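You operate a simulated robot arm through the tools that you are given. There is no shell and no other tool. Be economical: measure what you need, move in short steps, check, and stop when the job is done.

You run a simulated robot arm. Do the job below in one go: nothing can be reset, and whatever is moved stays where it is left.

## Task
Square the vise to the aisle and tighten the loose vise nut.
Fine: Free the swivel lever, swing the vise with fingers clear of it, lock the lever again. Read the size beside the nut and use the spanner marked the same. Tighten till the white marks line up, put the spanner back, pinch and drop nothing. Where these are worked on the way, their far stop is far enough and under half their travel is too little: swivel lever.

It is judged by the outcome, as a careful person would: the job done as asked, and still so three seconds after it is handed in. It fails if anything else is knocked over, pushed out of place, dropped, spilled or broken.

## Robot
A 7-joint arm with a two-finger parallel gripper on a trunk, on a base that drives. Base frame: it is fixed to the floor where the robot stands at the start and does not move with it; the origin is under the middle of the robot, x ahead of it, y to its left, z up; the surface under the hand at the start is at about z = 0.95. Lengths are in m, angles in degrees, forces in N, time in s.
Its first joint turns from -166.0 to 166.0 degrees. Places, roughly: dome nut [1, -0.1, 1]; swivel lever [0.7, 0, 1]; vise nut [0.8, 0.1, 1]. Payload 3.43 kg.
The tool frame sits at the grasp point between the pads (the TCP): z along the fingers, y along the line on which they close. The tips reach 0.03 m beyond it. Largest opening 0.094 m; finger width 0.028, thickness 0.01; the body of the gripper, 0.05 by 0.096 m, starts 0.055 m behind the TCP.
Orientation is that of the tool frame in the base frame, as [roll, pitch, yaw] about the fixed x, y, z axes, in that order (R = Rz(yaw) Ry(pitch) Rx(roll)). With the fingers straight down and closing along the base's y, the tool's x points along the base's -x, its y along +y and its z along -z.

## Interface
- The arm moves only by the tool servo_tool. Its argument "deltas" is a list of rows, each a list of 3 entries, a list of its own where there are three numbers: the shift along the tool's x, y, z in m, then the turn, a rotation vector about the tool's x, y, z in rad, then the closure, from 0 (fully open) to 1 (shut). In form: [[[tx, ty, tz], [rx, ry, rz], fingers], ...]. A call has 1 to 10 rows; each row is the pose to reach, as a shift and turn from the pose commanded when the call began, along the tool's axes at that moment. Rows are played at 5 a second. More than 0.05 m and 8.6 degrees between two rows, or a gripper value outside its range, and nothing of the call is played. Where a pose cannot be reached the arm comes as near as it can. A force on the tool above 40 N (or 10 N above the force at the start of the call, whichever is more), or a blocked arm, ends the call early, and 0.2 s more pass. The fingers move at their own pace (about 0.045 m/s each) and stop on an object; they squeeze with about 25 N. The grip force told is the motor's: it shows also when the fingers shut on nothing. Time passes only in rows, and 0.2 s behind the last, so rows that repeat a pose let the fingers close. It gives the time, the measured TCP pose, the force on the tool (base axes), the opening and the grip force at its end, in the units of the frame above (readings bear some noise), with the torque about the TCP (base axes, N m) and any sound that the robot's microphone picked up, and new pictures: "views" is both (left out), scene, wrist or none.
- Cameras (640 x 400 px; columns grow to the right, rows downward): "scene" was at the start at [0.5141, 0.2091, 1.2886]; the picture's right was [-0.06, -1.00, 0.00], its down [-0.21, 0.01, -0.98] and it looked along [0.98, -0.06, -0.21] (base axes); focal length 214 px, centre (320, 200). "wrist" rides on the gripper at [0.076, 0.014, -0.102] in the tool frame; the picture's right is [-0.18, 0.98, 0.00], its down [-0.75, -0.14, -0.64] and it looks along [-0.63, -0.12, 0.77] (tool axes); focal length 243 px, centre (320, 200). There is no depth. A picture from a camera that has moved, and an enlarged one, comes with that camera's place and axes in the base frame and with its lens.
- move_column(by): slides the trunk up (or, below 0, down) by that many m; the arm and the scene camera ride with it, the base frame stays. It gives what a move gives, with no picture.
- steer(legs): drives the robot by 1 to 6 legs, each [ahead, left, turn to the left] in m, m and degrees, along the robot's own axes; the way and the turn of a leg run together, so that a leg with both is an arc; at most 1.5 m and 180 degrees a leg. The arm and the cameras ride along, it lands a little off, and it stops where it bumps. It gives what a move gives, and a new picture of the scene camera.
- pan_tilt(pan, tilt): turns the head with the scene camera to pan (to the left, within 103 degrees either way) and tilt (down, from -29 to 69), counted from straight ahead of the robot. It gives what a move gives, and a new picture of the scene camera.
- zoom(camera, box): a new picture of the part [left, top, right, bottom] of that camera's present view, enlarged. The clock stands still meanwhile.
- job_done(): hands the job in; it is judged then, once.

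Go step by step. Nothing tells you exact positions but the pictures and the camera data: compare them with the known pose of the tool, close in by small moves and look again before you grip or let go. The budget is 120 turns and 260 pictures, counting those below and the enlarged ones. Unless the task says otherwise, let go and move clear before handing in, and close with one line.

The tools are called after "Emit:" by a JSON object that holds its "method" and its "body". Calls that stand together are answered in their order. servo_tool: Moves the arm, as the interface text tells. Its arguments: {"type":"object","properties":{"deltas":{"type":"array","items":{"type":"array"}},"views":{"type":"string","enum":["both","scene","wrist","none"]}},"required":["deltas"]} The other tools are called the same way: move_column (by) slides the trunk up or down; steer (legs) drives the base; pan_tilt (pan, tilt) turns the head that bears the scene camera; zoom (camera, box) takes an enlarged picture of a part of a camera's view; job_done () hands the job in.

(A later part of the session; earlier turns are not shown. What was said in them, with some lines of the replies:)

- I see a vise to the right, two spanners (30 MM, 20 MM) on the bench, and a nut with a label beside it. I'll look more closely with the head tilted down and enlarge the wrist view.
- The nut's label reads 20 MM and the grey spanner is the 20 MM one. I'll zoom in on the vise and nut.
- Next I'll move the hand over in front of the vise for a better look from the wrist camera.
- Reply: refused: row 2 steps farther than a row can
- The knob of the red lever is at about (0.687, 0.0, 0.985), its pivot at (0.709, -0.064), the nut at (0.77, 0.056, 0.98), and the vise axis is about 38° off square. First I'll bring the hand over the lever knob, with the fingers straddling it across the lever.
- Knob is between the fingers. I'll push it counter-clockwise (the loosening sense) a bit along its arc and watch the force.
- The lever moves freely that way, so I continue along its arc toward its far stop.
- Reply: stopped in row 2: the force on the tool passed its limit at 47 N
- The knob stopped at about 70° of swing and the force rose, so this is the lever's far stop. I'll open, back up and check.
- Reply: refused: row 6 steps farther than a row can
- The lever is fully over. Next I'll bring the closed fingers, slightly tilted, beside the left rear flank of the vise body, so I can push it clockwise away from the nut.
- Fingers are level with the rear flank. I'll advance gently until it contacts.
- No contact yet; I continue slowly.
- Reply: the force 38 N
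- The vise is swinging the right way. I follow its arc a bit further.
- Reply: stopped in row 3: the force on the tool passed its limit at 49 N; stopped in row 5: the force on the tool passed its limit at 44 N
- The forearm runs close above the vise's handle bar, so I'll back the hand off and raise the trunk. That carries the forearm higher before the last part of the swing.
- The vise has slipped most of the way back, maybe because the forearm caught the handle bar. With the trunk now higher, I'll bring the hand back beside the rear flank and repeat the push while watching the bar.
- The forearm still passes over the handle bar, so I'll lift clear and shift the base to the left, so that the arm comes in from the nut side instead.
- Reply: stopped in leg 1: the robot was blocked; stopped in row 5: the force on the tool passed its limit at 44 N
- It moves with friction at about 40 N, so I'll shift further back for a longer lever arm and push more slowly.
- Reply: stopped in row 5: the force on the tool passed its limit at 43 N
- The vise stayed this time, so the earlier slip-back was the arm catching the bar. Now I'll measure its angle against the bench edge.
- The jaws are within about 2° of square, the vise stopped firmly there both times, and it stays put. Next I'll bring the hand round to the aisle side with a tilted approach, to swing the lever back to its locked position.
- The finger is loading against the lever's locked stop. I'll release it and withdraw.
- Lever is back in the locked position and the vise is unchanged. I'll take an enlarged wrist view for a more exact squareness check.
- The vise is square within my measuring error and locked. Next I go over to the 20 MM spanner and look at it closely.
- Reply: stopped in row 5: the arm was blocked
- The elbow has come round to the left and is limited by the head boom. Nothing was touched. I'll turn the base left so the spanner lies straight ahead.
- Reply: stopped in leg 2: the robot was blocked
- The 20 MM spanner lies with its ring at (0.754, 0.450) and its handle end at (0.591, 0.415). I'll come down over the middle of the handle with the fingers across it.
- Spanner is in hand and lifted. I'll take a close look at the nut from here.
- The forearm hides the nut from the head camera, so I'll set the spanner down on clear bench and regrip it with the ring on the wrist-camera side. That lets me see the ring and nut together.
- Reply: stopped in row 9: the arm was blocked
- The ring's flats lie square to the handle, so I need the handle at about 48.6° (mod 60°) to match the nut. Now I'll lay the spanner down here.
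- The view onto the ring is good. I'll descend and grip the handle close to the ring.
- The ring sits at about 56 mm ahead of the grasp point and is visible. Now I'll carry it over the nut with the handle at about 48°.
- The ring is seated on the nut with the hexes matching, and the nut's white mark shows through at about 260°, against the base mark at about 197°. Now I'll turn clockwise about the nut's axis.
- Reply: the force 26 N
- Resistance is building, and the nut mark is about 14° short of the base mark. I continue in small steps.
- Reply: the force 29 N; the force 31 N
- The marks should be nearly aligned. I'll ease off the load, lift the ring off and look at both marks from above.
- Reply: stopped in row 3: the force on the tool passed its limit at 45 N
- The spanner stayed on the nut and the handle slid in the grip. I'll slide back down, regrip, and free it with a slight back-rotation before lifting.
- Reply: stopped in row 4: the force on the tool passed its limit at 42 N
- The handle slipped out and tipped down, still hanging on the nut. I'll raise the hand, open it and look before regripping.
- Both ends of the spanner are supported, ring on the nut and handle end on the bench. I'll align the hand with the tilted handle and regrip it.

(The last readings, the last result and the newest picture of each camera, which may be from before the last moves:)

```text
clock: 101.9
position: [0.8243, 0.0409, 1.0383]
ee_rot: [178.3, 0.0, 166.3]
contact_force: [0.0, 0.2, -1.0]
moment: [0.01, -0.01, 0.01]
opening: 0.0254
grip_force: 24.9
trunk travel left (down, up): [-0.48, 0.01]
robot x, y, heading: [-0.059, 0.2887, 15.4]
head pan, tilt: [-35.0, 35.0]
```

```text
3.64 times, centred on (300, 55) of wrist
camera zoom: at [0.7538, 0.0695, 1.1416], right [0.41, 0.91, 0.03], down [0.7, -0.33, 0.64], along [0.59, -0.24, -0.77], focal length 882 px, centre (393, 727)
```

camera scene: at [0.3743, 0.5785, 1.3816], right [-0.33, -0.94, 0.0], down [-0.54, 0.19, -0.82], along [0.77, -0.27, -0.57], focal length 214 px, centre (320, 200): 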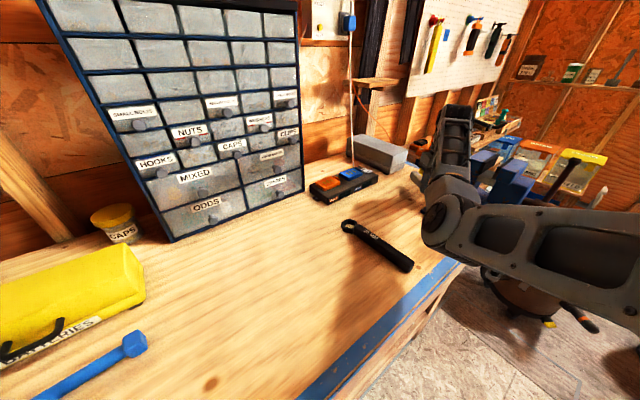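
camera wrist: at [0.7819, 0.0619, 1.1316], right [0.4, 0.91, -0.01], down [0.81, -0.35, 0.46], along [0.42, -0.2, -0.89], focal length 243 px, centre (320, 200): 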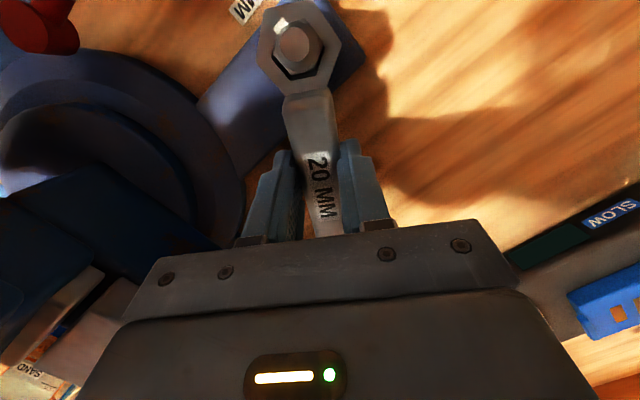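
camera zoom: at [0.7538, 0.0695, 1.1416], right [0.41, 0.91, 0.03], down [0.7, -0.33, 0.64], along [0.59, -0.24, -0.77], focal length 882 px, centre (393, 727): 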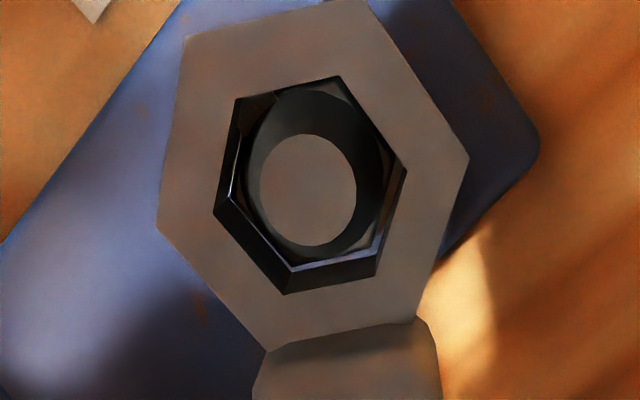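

It came off freely. I'll lift it clear and look at the marks.

Emit:
{"method": "servo_tool", "body": {"deltas": [[[0, 0, -0.03], [0, 0, 0], 1], [[0, 0, -0.07], [0, 0, 0], 1], [[0, 0, -0.11], [0, 0, 0], 1], [[0.01, -0.02, -0.125], [0, 0, 0], 1], [[0.02, -0.045, -0.125], [0, 0, 0], 1], [[0.03, -0.06, -0.125], [0, 0, 0], 1], [[0.03, -0.06, -0.125], [0, 0, 0], 1]], "views": "wrist"}}

Emit:
{"method": "zoom", "body": {"camera": "wrist", "box": [340, 0, 440, 90]}}

```text
clock: 103.5
position: [0.7786, -0.0136, 1.1612]
ee_rot: [178.3, 0.0, 166.4]
contact_force: [1.0, -0.9, -0.7]
moment: [-0.03, 0.04, -0.04]
opening: 0.0257
grip_force: 25.2
trunk travel left (down, up): [-0.48, 0.01]
robot x, y, heading: [-0.0579, 0.2865, 15.9]
head pan, tilt: [-35.0, 35.0]
camera wrist: at [0.7072, 0.0142, 1.2652], right [0.41, 0.91, 0.03], down [0.7, -0.33, 0.64], along [0.59, -0.24, -0.77], focal length 243 px, centre (320, 200)
```

wrist: 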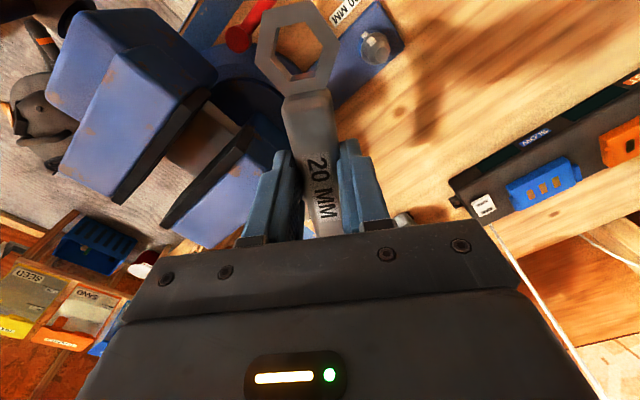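

```text
4.44 times, centred on (390, 45) of wrist
camera zoom: at [0.7072, 0.0142, 1.2652], right [0.41, 0.91, 0.03], down [0.7, -0.33, 0.64], along [0.59, -0.24, -0.77], focal length 1078 px, centre (9, 889)
```

zoom: 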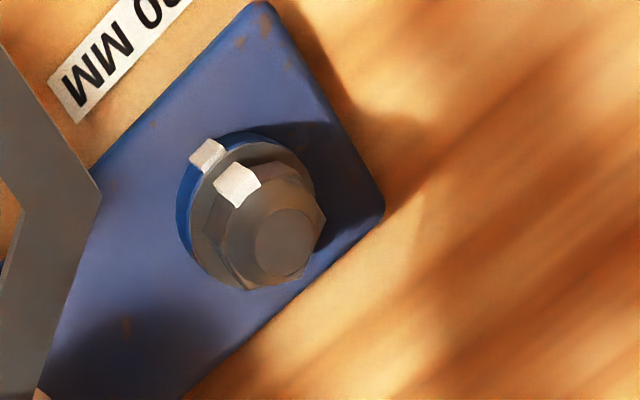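

Both white marks line up (about 33° in the picture for each). Now I'll take the spanner back, first to the same regrip spot.

Emit:
{"method": "servo_tool", "body": {"deltas": [[[0.0123, 0.024, 0], [0, 0, -0.14], 1], [[0.0245, 0.048, 0], [0, 0, -0.28], 1], [[0.0368, 0.072, 0], [0, 0, -0.42], 1], [[0.049, 0.096, 0], [0, 0, -0.56], 1], [[0.0613, 0.12, 0], [0, 0, -0.7], 1], [[0.0735, 0.144, 0], [0, 0, -0.84], 1], [[0.0858, 0.168, 0], [0, 0, -0.98], 1], [[0.098, 0.192, 0], [0, 0, -1.12], 1], [[0.098, 0.192, 0], [0, 0, -1.12], 1]], "views": "none"}}

```text
clock: 105.5
position: [0.7306, 0.1978, 1.1699]
ee_rot: [179.2, 1.4, -129.3]
contact_force: [0.7, -0.4, -1.3]
moment: [0.01, 0.02, -0.05]
opening: 0.0252
grip_force: 25.2
trunk travel left (down, up): [-0.48, 0.01]
robot x, y, heading: [-0.055, 0.286, 15.6]
head pan, tilt: [-35.0, 35.0]
```

Emit:
{"method": "servo_tool", "body": {"deltas": [[[-0.0183, 0.0258, 0.01], [0, 0, -0.122], 1], [[-0.0367, 0.0516, 0.02], [0, 0, -0.243], 1], [[-0.055, 0.0774, 0.03], [0, 0, -0.365], 1], [[-0.0734, 0.1033, 0.04], [0, 0, -0.487], 1], [[-0.0917, 0.129, 0.05], [0, 0, -0.609], 1], [[-0.11, 0.155, 0.06], [0, 0, -0.73], 1], [[-0.1284, 0.1807, 0.07], [0, 0, -0.852], 1], [[-0.1284, 0.1807, 0.07], [0, 0, -0.852], 1]], "views": "wrist"}}

Emit:
{"method": "zoom", "body": {"camera": "scene", "box": [405, 160, 525, 230]}}

Emit:
{"method": "zoom", "body": {"camera": "scene", "box": [418, 190, 458, 216]}}

```text
clock: 107.3
position: [0.672, 0.4139, 1.1008]
ee_rot: [-179.4, 1.5, -80.4]
contact_force: [-0.1, 0.5, -1.9]
moment: [-0.05, -0.01, -0.03]
opening: 0.0253
grip_force: 25.4
trunk travel left (down, up): [-0.48, 0.01]
robot x, y, heading: [-0.0543, 0.288, 15.2]
head pan, tilt: [-35.0, 35.0]
camera wrist: at [0.6705, 0.3323, 1.2021], right [-1.0, 0.02, -0.01], down [0.01, 0.75, 0.66], along [0.02, 0.66, -0.75], focal length 243 px, centre (320, 200)
```

wrist: 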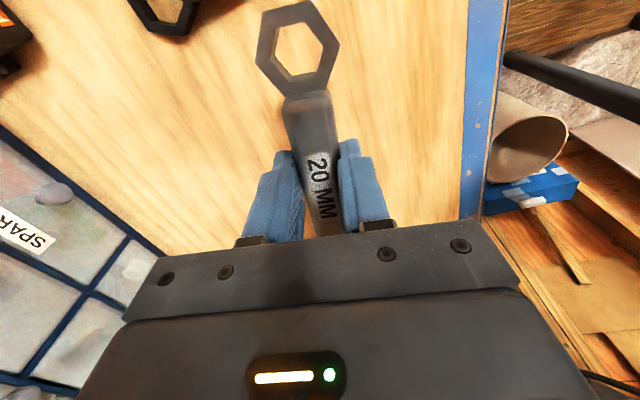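

```text
5.33 times, centred on (465, 195) of scene
camera zoom: at [0.3741, 0.5776, 1.3818], right [-0.33, -0.94, 0.0], down [-0.54, 0.19, -0.82], along [0.77, -0.27, -0.57], focal length 1144 px, centre (-453, 227)
```

zoom: 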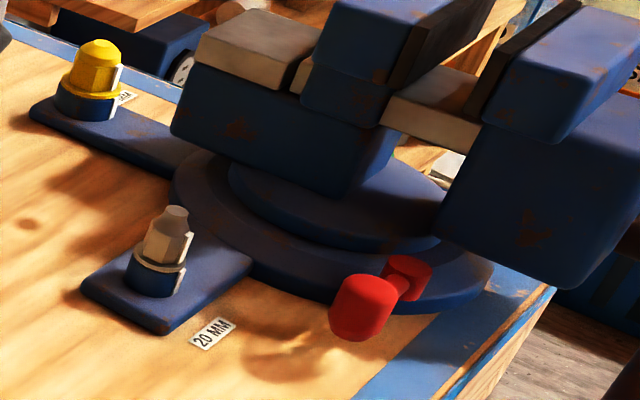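

```text
15.38 times, centred on (438, 203) of scene
camera zoom: at [0.3741, 0.5776, 1.3818], right [-0.33, -0.94, 0.0], down [-0.54, 0.19, -0.82], along [0.77, -0.27, -0.57], focal length 3300 px, centre (-1495, 154)
```

zoom: 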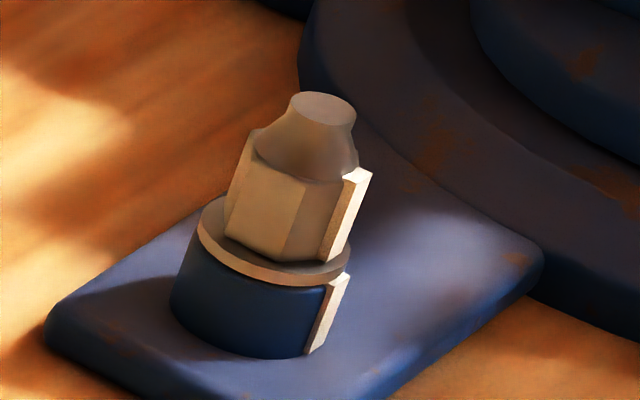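

The marks on the nut and base now line up in the head camera's view as well. I'll lower the spanner onto the clear spot for regripping.

Emit:
{"method": "servo_tool", "body": {"deltas": [[[0, 0, 0.04], [0, 0, 0], 1], [[0, 0, 0.08], [0, 0, 0], 1], [[0, 0, 0.1], [0, 0, 0], 1], [[0, 0, 0.107], [0, 0, 0], 1], [[0, 0, 0.111], [0, 0, 0], 1]], "views": "none"}}

Emit:
{"method": "zoom", "body": {"camera": "scene", "box": [280, 180, 420, 285]}}

```text
clock: 108.5
position: [0.6733, 0.4168, 0.9902]
ee_rot: [-179.3, 1.5, -80.5]
contact_force: [-1.0, 1.2, 8.7]
moment: [-0.78, 0.01, -0.05]
opening: 0.0258
grip_force: 25.3
trunk travel left (down, up): [-0.48, 0.01]
robot x, y, heading: [-0.0584, 0.2866, 15.7]
head pan, tilt: [-35.0, 35.0]
```

```text
3.81 times, centred on (350, 232) of scene
camera zoom: at [0.3738, 0.5775, 1.3821], right [-0.33, -0.94, 0.0], down [-0.54, 0.19, -0.82], along [0.77, -0.27, -0.57], focal length 817 px, centre (206, 76)
```

zoom: 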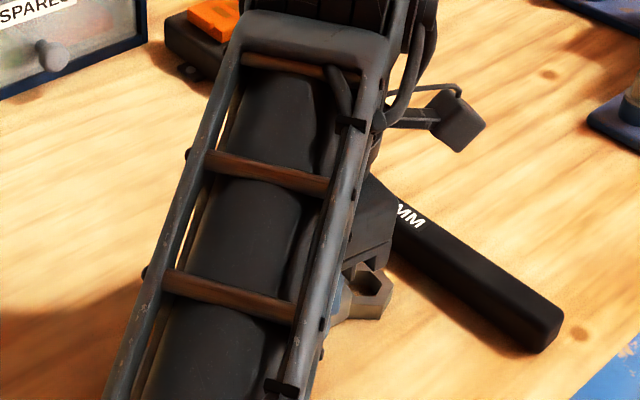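

Emit:
{"method": "servo_tool", "body": {"deltas": [[[0, 0, 0.001], [0, 0, 0], 0.7], [[0, 0, 0.001], [0, 0, 0], 0.5], [[0, 0, 0.001], [0, 0, 0], 0.3], [[0, 0, -0.03], [0, 0, 0], 0.3], [[0, 0, -0.07], [0, 0, 0], 0.3], [[0, 0, -0.11], [0, 0, 0], 0.3], [[0, 0, -0.11], [0, 0, 0], 0.3]], "views": "wrist"}}

Emit:
{"method": "servo_tool", "body": {"deltas": [[[0, 0, 0], [0, 0, 0.14], 0.3], [[0, 0, 0], [0, 0, 0.28], 0.3], [[0, 0, 0], [0, 0, 0.42], 0.3], [[0, 0, 0], [0, 0, 0.56], 0.3], [[0, 0, 0], [0, 0, 0.7], 0.3], [[0, 0, 0], [0, 0, 0.84], 0.3], [[0, 0, 0], [0, 0, 0.98], 0.3], [[0, 0, 0], [0, 0, 1.12], 0.3], [[0, 0, 0], [0, 0, 1.26], 0.3], [[0, 0, 0], [0, 0, 1.4], 0.3]], "views": "none"}}

Emit:
{"method": "servo_tool", "body": {"deltas": [[[0, 0, 0], [0, 0, 0.14], 0.3], [[0, 0, 0], [0, 0, 0.28], 0.3], [[0, 0, 0], [0, 0, 0.42], 0.3], [[0, 0, 0], [0, 0, 0.56], 0.3], [[0, 0, 0], [0, 0, 0.7], 0.3], [[0, 0, 0], [0, 0, 0.84], 0.3], [[0, 0, 0], [0, 0, 0.98], 0.3], [[0, 0, 0], [0, 0, 1.12], 0.3], [[0, 0, 0], [0, 0, 1.26], 0.3], [[0, 0, 0], [0, 0, 1.4], 0.3]], "views": "none"}}

```text
clock: 110.1
position: [0.6701, 0.4136, 1.0998]
ee_rot: [-179.4, 1.5, -80.5]
contact_force: [-0.3, -0.8, 0.9]
moment: [0.01, 0.0, -0.01]
opening: 0.0658
grip_force: 0.0
trunk travel left (down, up): [-0.48, 0.01]
robot x, y, heading: [-0.0552, 0.2883, 15.7]
head pan, tilt: [-35.0, 35.0]
camera wrist: at [0.6687, 0.3325, 1.2016], right [-1.0, 0.02, 0.0], down [0.01, 0.75, 0.66], along [0.02, 0.66, -0.75], focal length 243 px, centre (320, 200)
```

wrist: 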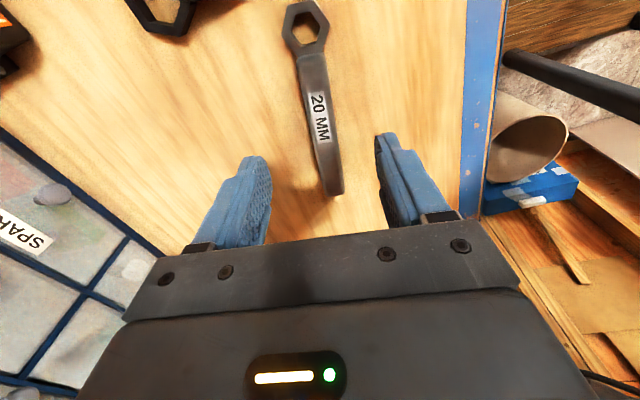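

```text
clock: 112.3
position: [0.6727, 0.4131, 1.1024]
ee_rot: [178.5, 0.8, -160.9]
contact_force: [0.1, -0.1, -0.1]
moment: [0.02, -0.01, 0.0]
opening: 0.0659
grip_force: 0.1
trunk travel left (down, up): [-0.48, 0.01]
robot x, y, heading: [-0.0567, 0.286, 15.5]
head pan, tilt: [-35.0, 35.0]
```

```text
clock: 114.5
position: [0.6721, 0.4112, 1.0997]
ee_rot: [179.0, -1.2, 118.9]
contact_force: [0.4, -0.1, -0.3]
moment: [0.02, 0.0, 0.0]
opening: 0.0657
grip_force: 0.0
trunk travel left (down, up): [-0.48, 0.01]
robot x, y, heading: [-0.0566, 0.2852, 15.4]
head pan, tilt: [-35.0, 35.0]
```

Emit:
{"method": "servo_tool", "body": {"deltas": [[[0.0085, 0.004, 0], [0, 0, 0.113], 0.3], [[0.017, 0.008, 0], [0, 0, 0.227], 0.3], [[0.0253, 0.0116, 0], [0, 0, 0.34], 0.3], [[0.0253, 0.0116, 0], [0, 0, 0.34], 0.3]], "views": "wrist"}}

```text
clock: 115.5
position: [0.6706, 0.4398, 1.1014]
ee_rot: [179.4, -1.5, 99.6]
contact_force: [-0.5, 0.9, 0.1]
moment: [0.02, -0.03, -0.01]
opening: 0.066
grip_force: 0.0
trunk travel left (down, up): [-0.48, 0.01]
robot x, y, heading: [-0.0553, 0.2865, 15.7]
head pan, tilt: [-35.0, 35.0]
camera wrist: at [0.6714, 0.5135, 1.208], right [1.0, -0.02, 0.01], down [-0.02, -0.78, 0.62], along [-0.01, -0.62, -0.78], focal length 243 px, centre (320, 200)
```

wrist: 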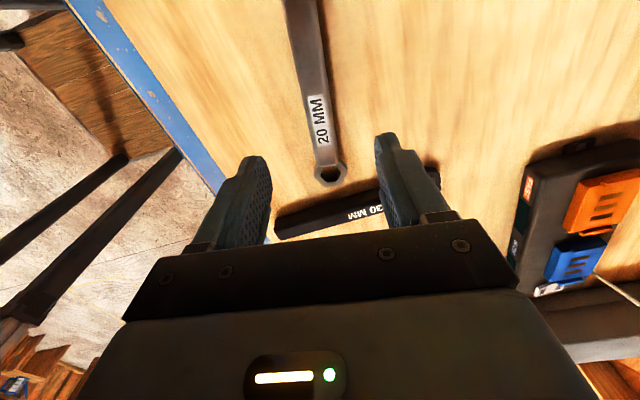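

Emit:
{"method": "servo_tool", "body": {"deltas": [[[0, -0.003, 0.04], [0, -0.026, 0], 0.3], [[0, -0.003, 0.08], [0, -0.026, 0], 0.3], [[0, -0.003, 0.105], [0, -0.026, 0], 0.3], [[0, -0.003, 0.115], [0, -0.026, 0], 0.3], [[0, -0.003, 0.115], [0, -0.026, 0], 0.7], [[0, -0.003, 0.115], [0, -0.026, 0], 1], [[0, -0.003, 0.115], [0, -0.026, 0], 1], [[0, -0.003, 0.115], [0, -0.026, 0], 1]], "views": "none"}}

Emit:
{"method": "servo_tool", "body": {"deltas": [[[0, 0, -0.02], [0, 0, 0], 1], [[0, 0, -0.06], [0, 0, 0], 1], [[0, 0, -0.1], [0, 0, 0], 1]], "views": "none"}}

Emit:
{"method": "zoom", "body": {"camera": "scene", "box": [280, 180, 420, 285]}}

```text
clock: 117.3
position: [0.67, 0.4398, 0.9869]
ee_rot: [179.4, 0.1, 99.5]
contact_force: [-0.5, 0.1, -0.6]
moment: [-0.04, 0.04, -0.02]
opening: 0.0255
grip_force: 24.7
trunk travel left (down, up): [-0.48, 0.01]
robot x, y, heading: [-0.0566, 0.2827, 15.6]
head pan, tilt: [-35.0, 35.0]
```

```text
clock: 118.1
position: [0.6665, 0.4392, 1.0864]
ee_rot: [179.5, 0.0, 99.6]
contact_force: [0.2, -0.3, -0.8]
moment: [-0.01, -0.01, 0.02]
opening: 0.0254
grip_force: 24.9
trunk travel left (down, up): [-0.48, 0.01]
robot x, y, heading: [-0.057, 0.2821, 15.6]
head pan, tilt: [-35.0, 35.0]
```

```text
3.81 times, centred on (350, 232) of scene
camera zoom: at [0.3742, 0.5774, 1.3817], right [-0.33, -0.94, 0.0], down [-0.54, 0.19, -0.82], along [0.77, -0.27, -0.57], focal length 817 px, centre (206, 76)
```

zoom: 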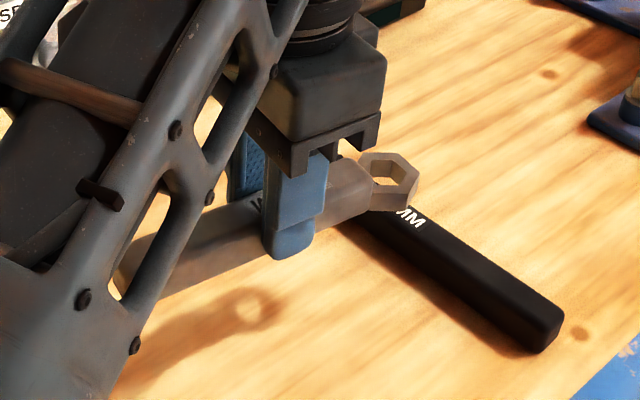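

Emit:
{"method": "servo_tool", "body": {"deltas": [[[-0.001, 0.001, -0.01], [0, 0, -0.14], 1], [[-0.0015, 0.002, -0.02], [0, 0, -0.28], 1], [[-0.002, 0.003, -0.02], [0, 0, -0.42], 1], [[-0.003, 0.004, -0.02], [0, 0, -0.56], 1], [[-0.004, 0.005, -0.02], [0, 0, -0.7], 1], [[-0.005, 0.006, -0.02], [0, 0, -0.84], 1], [[-0.0055, 0.007, -0.02], [0, 0, -0.98], 1], [[-0.006, 0.0075, -0.02], [0, 0, -1.12], 1], [[-0.0064, 0.008, -0.02], [0, 0, -1.26], 1], [[-0.0064, 0.008, -0.02], [0, 0, -1.4], 1]], "views": "none"}}

Emit:
{"method": "servo_tool", "body": {"deltas": [[[0, 0, 0], [0, 0, -0.11], 1], [[0, 0, 0], [0, 0, -0.218], 1], [[0, 0, 0], [0, 0, -0.218], 1]], "views": "wrist"}}

```text
clock: 120.3
position: [0.6749, 0.4379, 1.1072]
ee_rot: [180.0, 0.6, 179.8]
contact_force: [0.7, -1.1, -1.0]
moment: [-0.03, 0.0, 0.0]
opening: 0.0254
grip_force: 24.9
trunk travel left (down, up): [-0.48, 0.01]
robot x, y, heading: [-0.0545, 0.2887, 15.8]
head pan, tilt: [-35.0, 35.0]
```

```text
clock: 121.1
position: [0.6754, 0.4372, 1.108]
ee_rot: [-180.0, 0.6, -167.8]
contact_force: [-0.1, 0.1, -1.2]
moment: [-0.01, 0.0, 0.0]
opening: 0.0252
grip_force: 25.2
trunk travel left (down, up): [-0.48, 0.01]
robot x, y, heading: [-0.0523, 0.2886, 15.6]
head pan, tilt: [-35.0, 35.0]
camera wrist: at [0.597, 0.4337, 1.2097], right [-0.03, 1.0, 0.0], down [0.76, 0.02, 0.65], along [0.65, 0.02, -0.76], focal length 243 px, centre (320, 200)
```

wrist: 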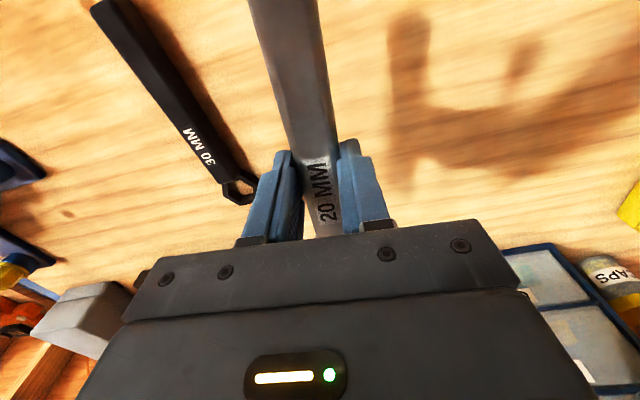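

Emit:
{"method": "servo_tool", "body": {"deltas": [[[0.0006, -0.003, 0.04], [0, 0, 0], 1], [[0.0006, -0.003, 0.08], [0, 0, 0], 1], [[0.0006, -0.003, 0.105], [0, 0, 0], 1], [[0.0006, -0.003, 0.116], [0, 0, 0], 1], [[0.0006, -0.003, 0.121], [0, 0, 0], 1]], "views": "none"}}

Emit:
{"method": "servo_tool", "body": {"deltas": [[[0, 0, 0.0005], [0, 0, 0], 0.8], [[0, 0, 0.0005], [0, 0, 0], 0.5], [[0, 0, 0.0005], [0, 0, 0], 0.3], [[0, 0, -0.02], [0, 0, 0], 0.3], [[0, 0, -0.06], [0, 0, 0], 0.3], [[0, 0, -0.1], [0, 0, 0], 0.3], [[0, 0, -0.15], [0, 0, 0], 0.3], [[0, 0, -0.19], [0, 0, 0], 0.3]]}}

```text
clock: 122.3
position: [0.6755, 0.434, 0.9877]
ee_rot: [180.0, 0.7, -167.7]
contact_force: [0.7, -0.6, 8.2]
moment: [-0.14, 0.77, 0.04]
opening: 0.0257
grip_force: 24.6
trunk travel left (down, up): [-0.48, 0.01]
robot x, y, heading: [-0.0552, 0.2839, 15.9]
head pan, tilt: [-35.0, 35.0]
```

```text
clock: 124.1
position: [0.6723, 0.4335, 1.1786]
ee_rot: [179.9, 0.5, -167.8]
contact_force: [-0.3, 0.4, 0.1]
moment: [-0.01, 0.04, -0.02]
opening: 0.0659
grip_force: 0.1
trunk travel left (down, up): [-0.48, 0.01]
robot x, y, heading: [-0.0572, 0.2813, 15.5]
head pan, tilt: [-35.0, 35.0]
camera scene: at [0.3742, 0.5775, 1.3817], right [-0.33, -0.94, 0.0], down [-0.54, 0.19, -0.82], along [0.77, -0.27, -0.57], focal length 214 px, centre (320, 200)
camera wrist: at [0.593, 0.4303, 1.2804], right [-0.03, 1.0, 0.0], down [0.76, 0.02, 0.65], along [0.65, 0.02, -0.76], focal length 243 px, centre (320, 200)
```

scene: 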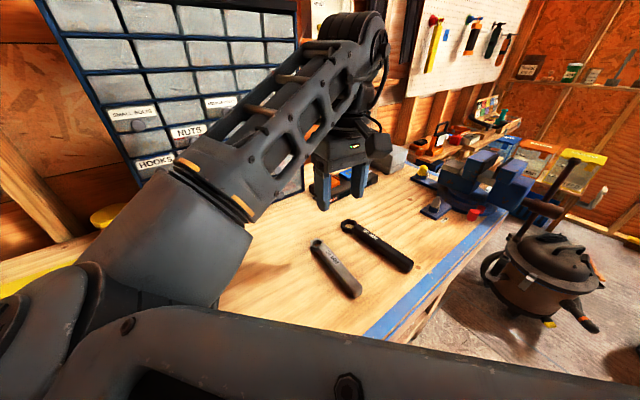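
wrist: 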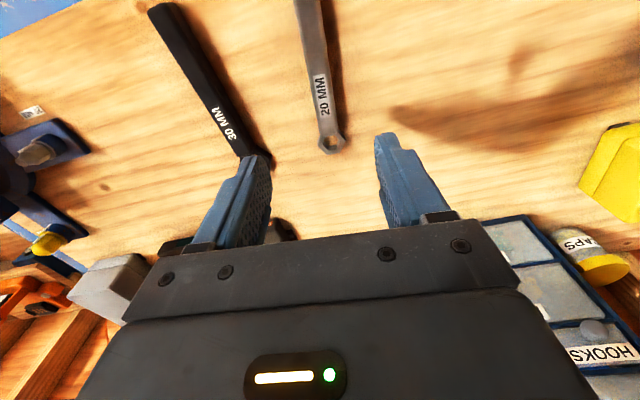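

The spanner is back where it was. For certainty I'll take one more, near-vertical look at the vise against the bench edge.

Emit:
{"method": "servo_tool", "body": {"deltas": [[[0, -0.035, -0.01], [0, 0, -0.14], 0.3], [[0, -0.07, -0.02], [0, 0, -0.28], 0.3], [[0, -0.105, -0.03], [0, 0, -0.42], 0.3], [[0, -0.14, -0.04], [0, 0, -0.56], 0.3], [[-0.001, -0.175, -0.05], [0, 0, -0.7], 0.3], [[-0.002, -0.21, -0.06], [0, 0, -0.84], 0.3], [[-0.003, -0.245, -0.07], [0, 0, -0.98], 0.3], [[-0.003, -0.28, -0.08], [0, 0, -1.12], 0.3], [[-0.004, -0.315, -0.09], [0, 0, -1.26], 0.3], [[-0.004, -0.35, -0.1], [0, 0, -1.4], 0.3]], "views": "none"}}

Emit:
{"method": "servo_tool", "body": {"deltas": [[[0, 0, 0], [0, 0.1, -0.04], 0.3], [[0, 0, 0], [0, 0.2, -0.08], 0.3], [[0, 0, 0], [0, 0.3, -0.12], 0.3], [[0, 0, 0], [0, 0.4, -0.13], 0.3], [[0, 0, 0], [0, 0.5, -0.13], 0.3], [[0, 0, 0], [0, 0.5, -0.13], 0.3]], "views": "wrist"}}

Emit:
{"method": "zoom", "body": {"camera": "wrist", "box": [120, 0, 520, 200]}}

```text
clock: 126.3
position: [0.7507, 0.0967, 1.2784]
ee_rot: [-179.6, 0.1, -87.4]
contact_force: [0.0, 0.2, 0.3]
moment: [-0.06, 0.0, 0.03]
opening: 0.0658
grip_force: 0.1
trunk travel left (down, up): [-0.48, 0.01]
robot x, y, heading: [-0.0551, 0.2832, 15.7]
head pan, tilt: [-35.0, 35.0]
```

```text
clock: 127.7
position: [0.7523, 0.0932, 1.2772]
ee_rot: [178.6, -28.7, -79.6]
contact_force: [-0.2, 0.0, -0.4]
moment: [0.05, 0.03, 0.0]
opening: 0.0658
grip_force: 0.1
trunk travel left (down, up): [-0.48, 0.01]
robot x, y, heading: [-0.0519, 0.2861, 15.6]
head pan, tilt: [-35.0, 35.0]
camera wrist: at [0.7433, 0.0734, 1.4037], right [-1.0, -0.01, -0.07], down [-0.02, 0.98, 0.2], along [0.06, 0.2, -0.98], focal length 243 px, centre (320, 200)
```

wrist: 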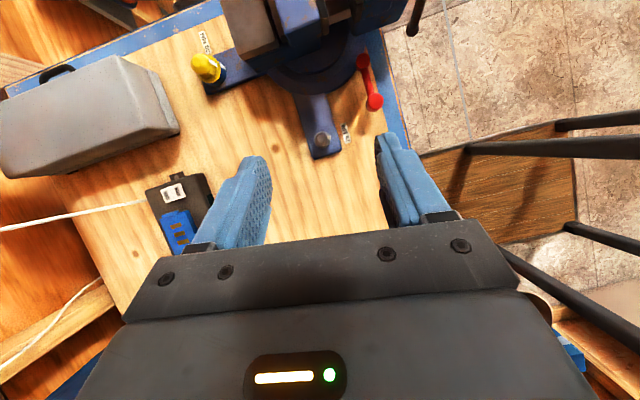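

```text
1.60 times, centred on (320, 100) of wrist
camera zoom: at [0.7433, 0.0734, 1.4037], right [-1.0, -0.01, -0.07], down [-0.02, 0.98, 0.2], along [0.06, 0.2, -0.98], focal length 388 px, centre (320, 360)
```

zoom: 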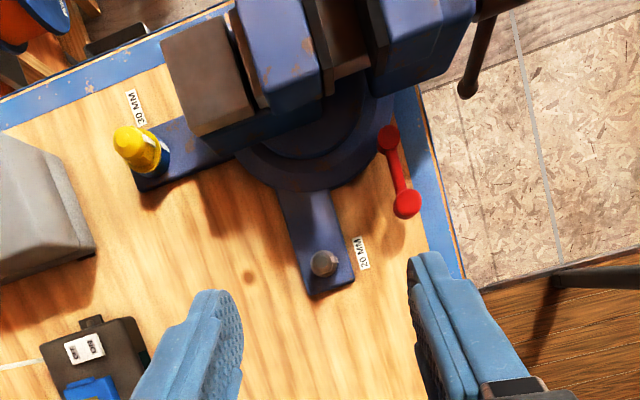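

Emit:
{"method": "servo_tool", "body": {"deltas": [[[0.035, 0, 0.019], [0, 0, 0], 0.3], [[0.07, 0, 0.038], [0, 0.05, 0], 0.3], [[0.105, 0, 0.058], [0, 0.15, 0], 0.3], [[0.105, 0, 0.058], [0, 0.15, 0], 0.3]], "views": "wrist"}}

Emit:
{"method": "zoom", "body": {"camera": "wrist", "box": [120, 0, 520, 200]}}

```text
clock: 128.7
position: [0.7691, -0.0236, 1.2746]
ee_rot: [178.3, -37.3, -79.4]
contact_force: [-0.9, -0.6, 0.3]
moment: [0.03, -0.03, -0.02]
opening: 0.0659
grip_force: 0.0
trunk travel left (down, up): [-0.48, 0.01]
robot x, y, heading: [-0.0583, 0.2855, 15.5]
head pan, tilt: [-35.0, 35.0]
camera wrist: at [0.7577, -0.0256, 1.4035], right [-1.0, -0.02, -0.09], down [-0.02, 1.0, 0.05], along [0.09, 0.06, -0.99], focal length 243 px, centre (320, 200)
```

wrist: 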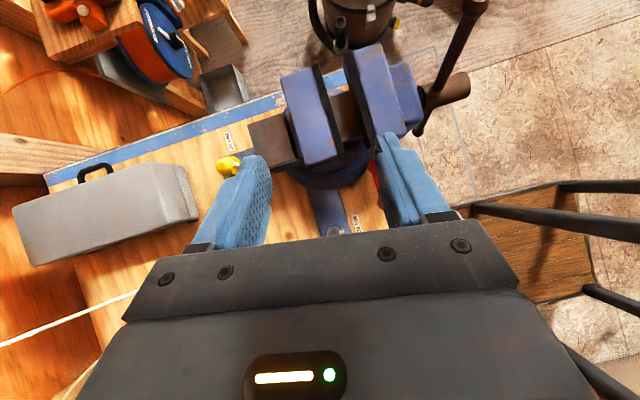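

```text
1.60 times, centred on (320, 100) of wrist
camera zoom: at [0.7577, -0.0256, 1.4035], right [-1.0, -0.02, -0.09], down [-0.02, 1.0, 0.05], along [0.09, 0.06, -0.99], focal length 388 px, centre (320, 360)
```

zoom: 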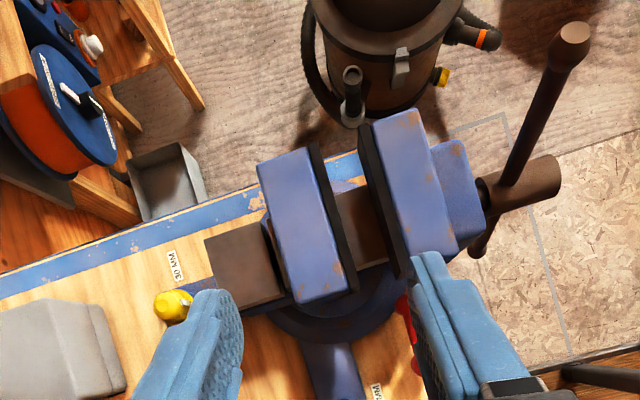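

In this near-vertical view the jaws run parallel to the bench edge to within about 1°. The lever is locked, the marks line up, the spanner is back and the hand is empty and clear, so I'm handing in.

Emit:
{"method": "job_done", "body": {}}

```text
The job is handed in.
```

The vise is square to the aisle to within about 1°, the swivel lever is locked, the nut is tightened with its white marks aligned, and the 20 MM spanner is back in its place. Partway through, the handle slipped from the grip while the ring was on the nut and its far end tipped down onto the bench.
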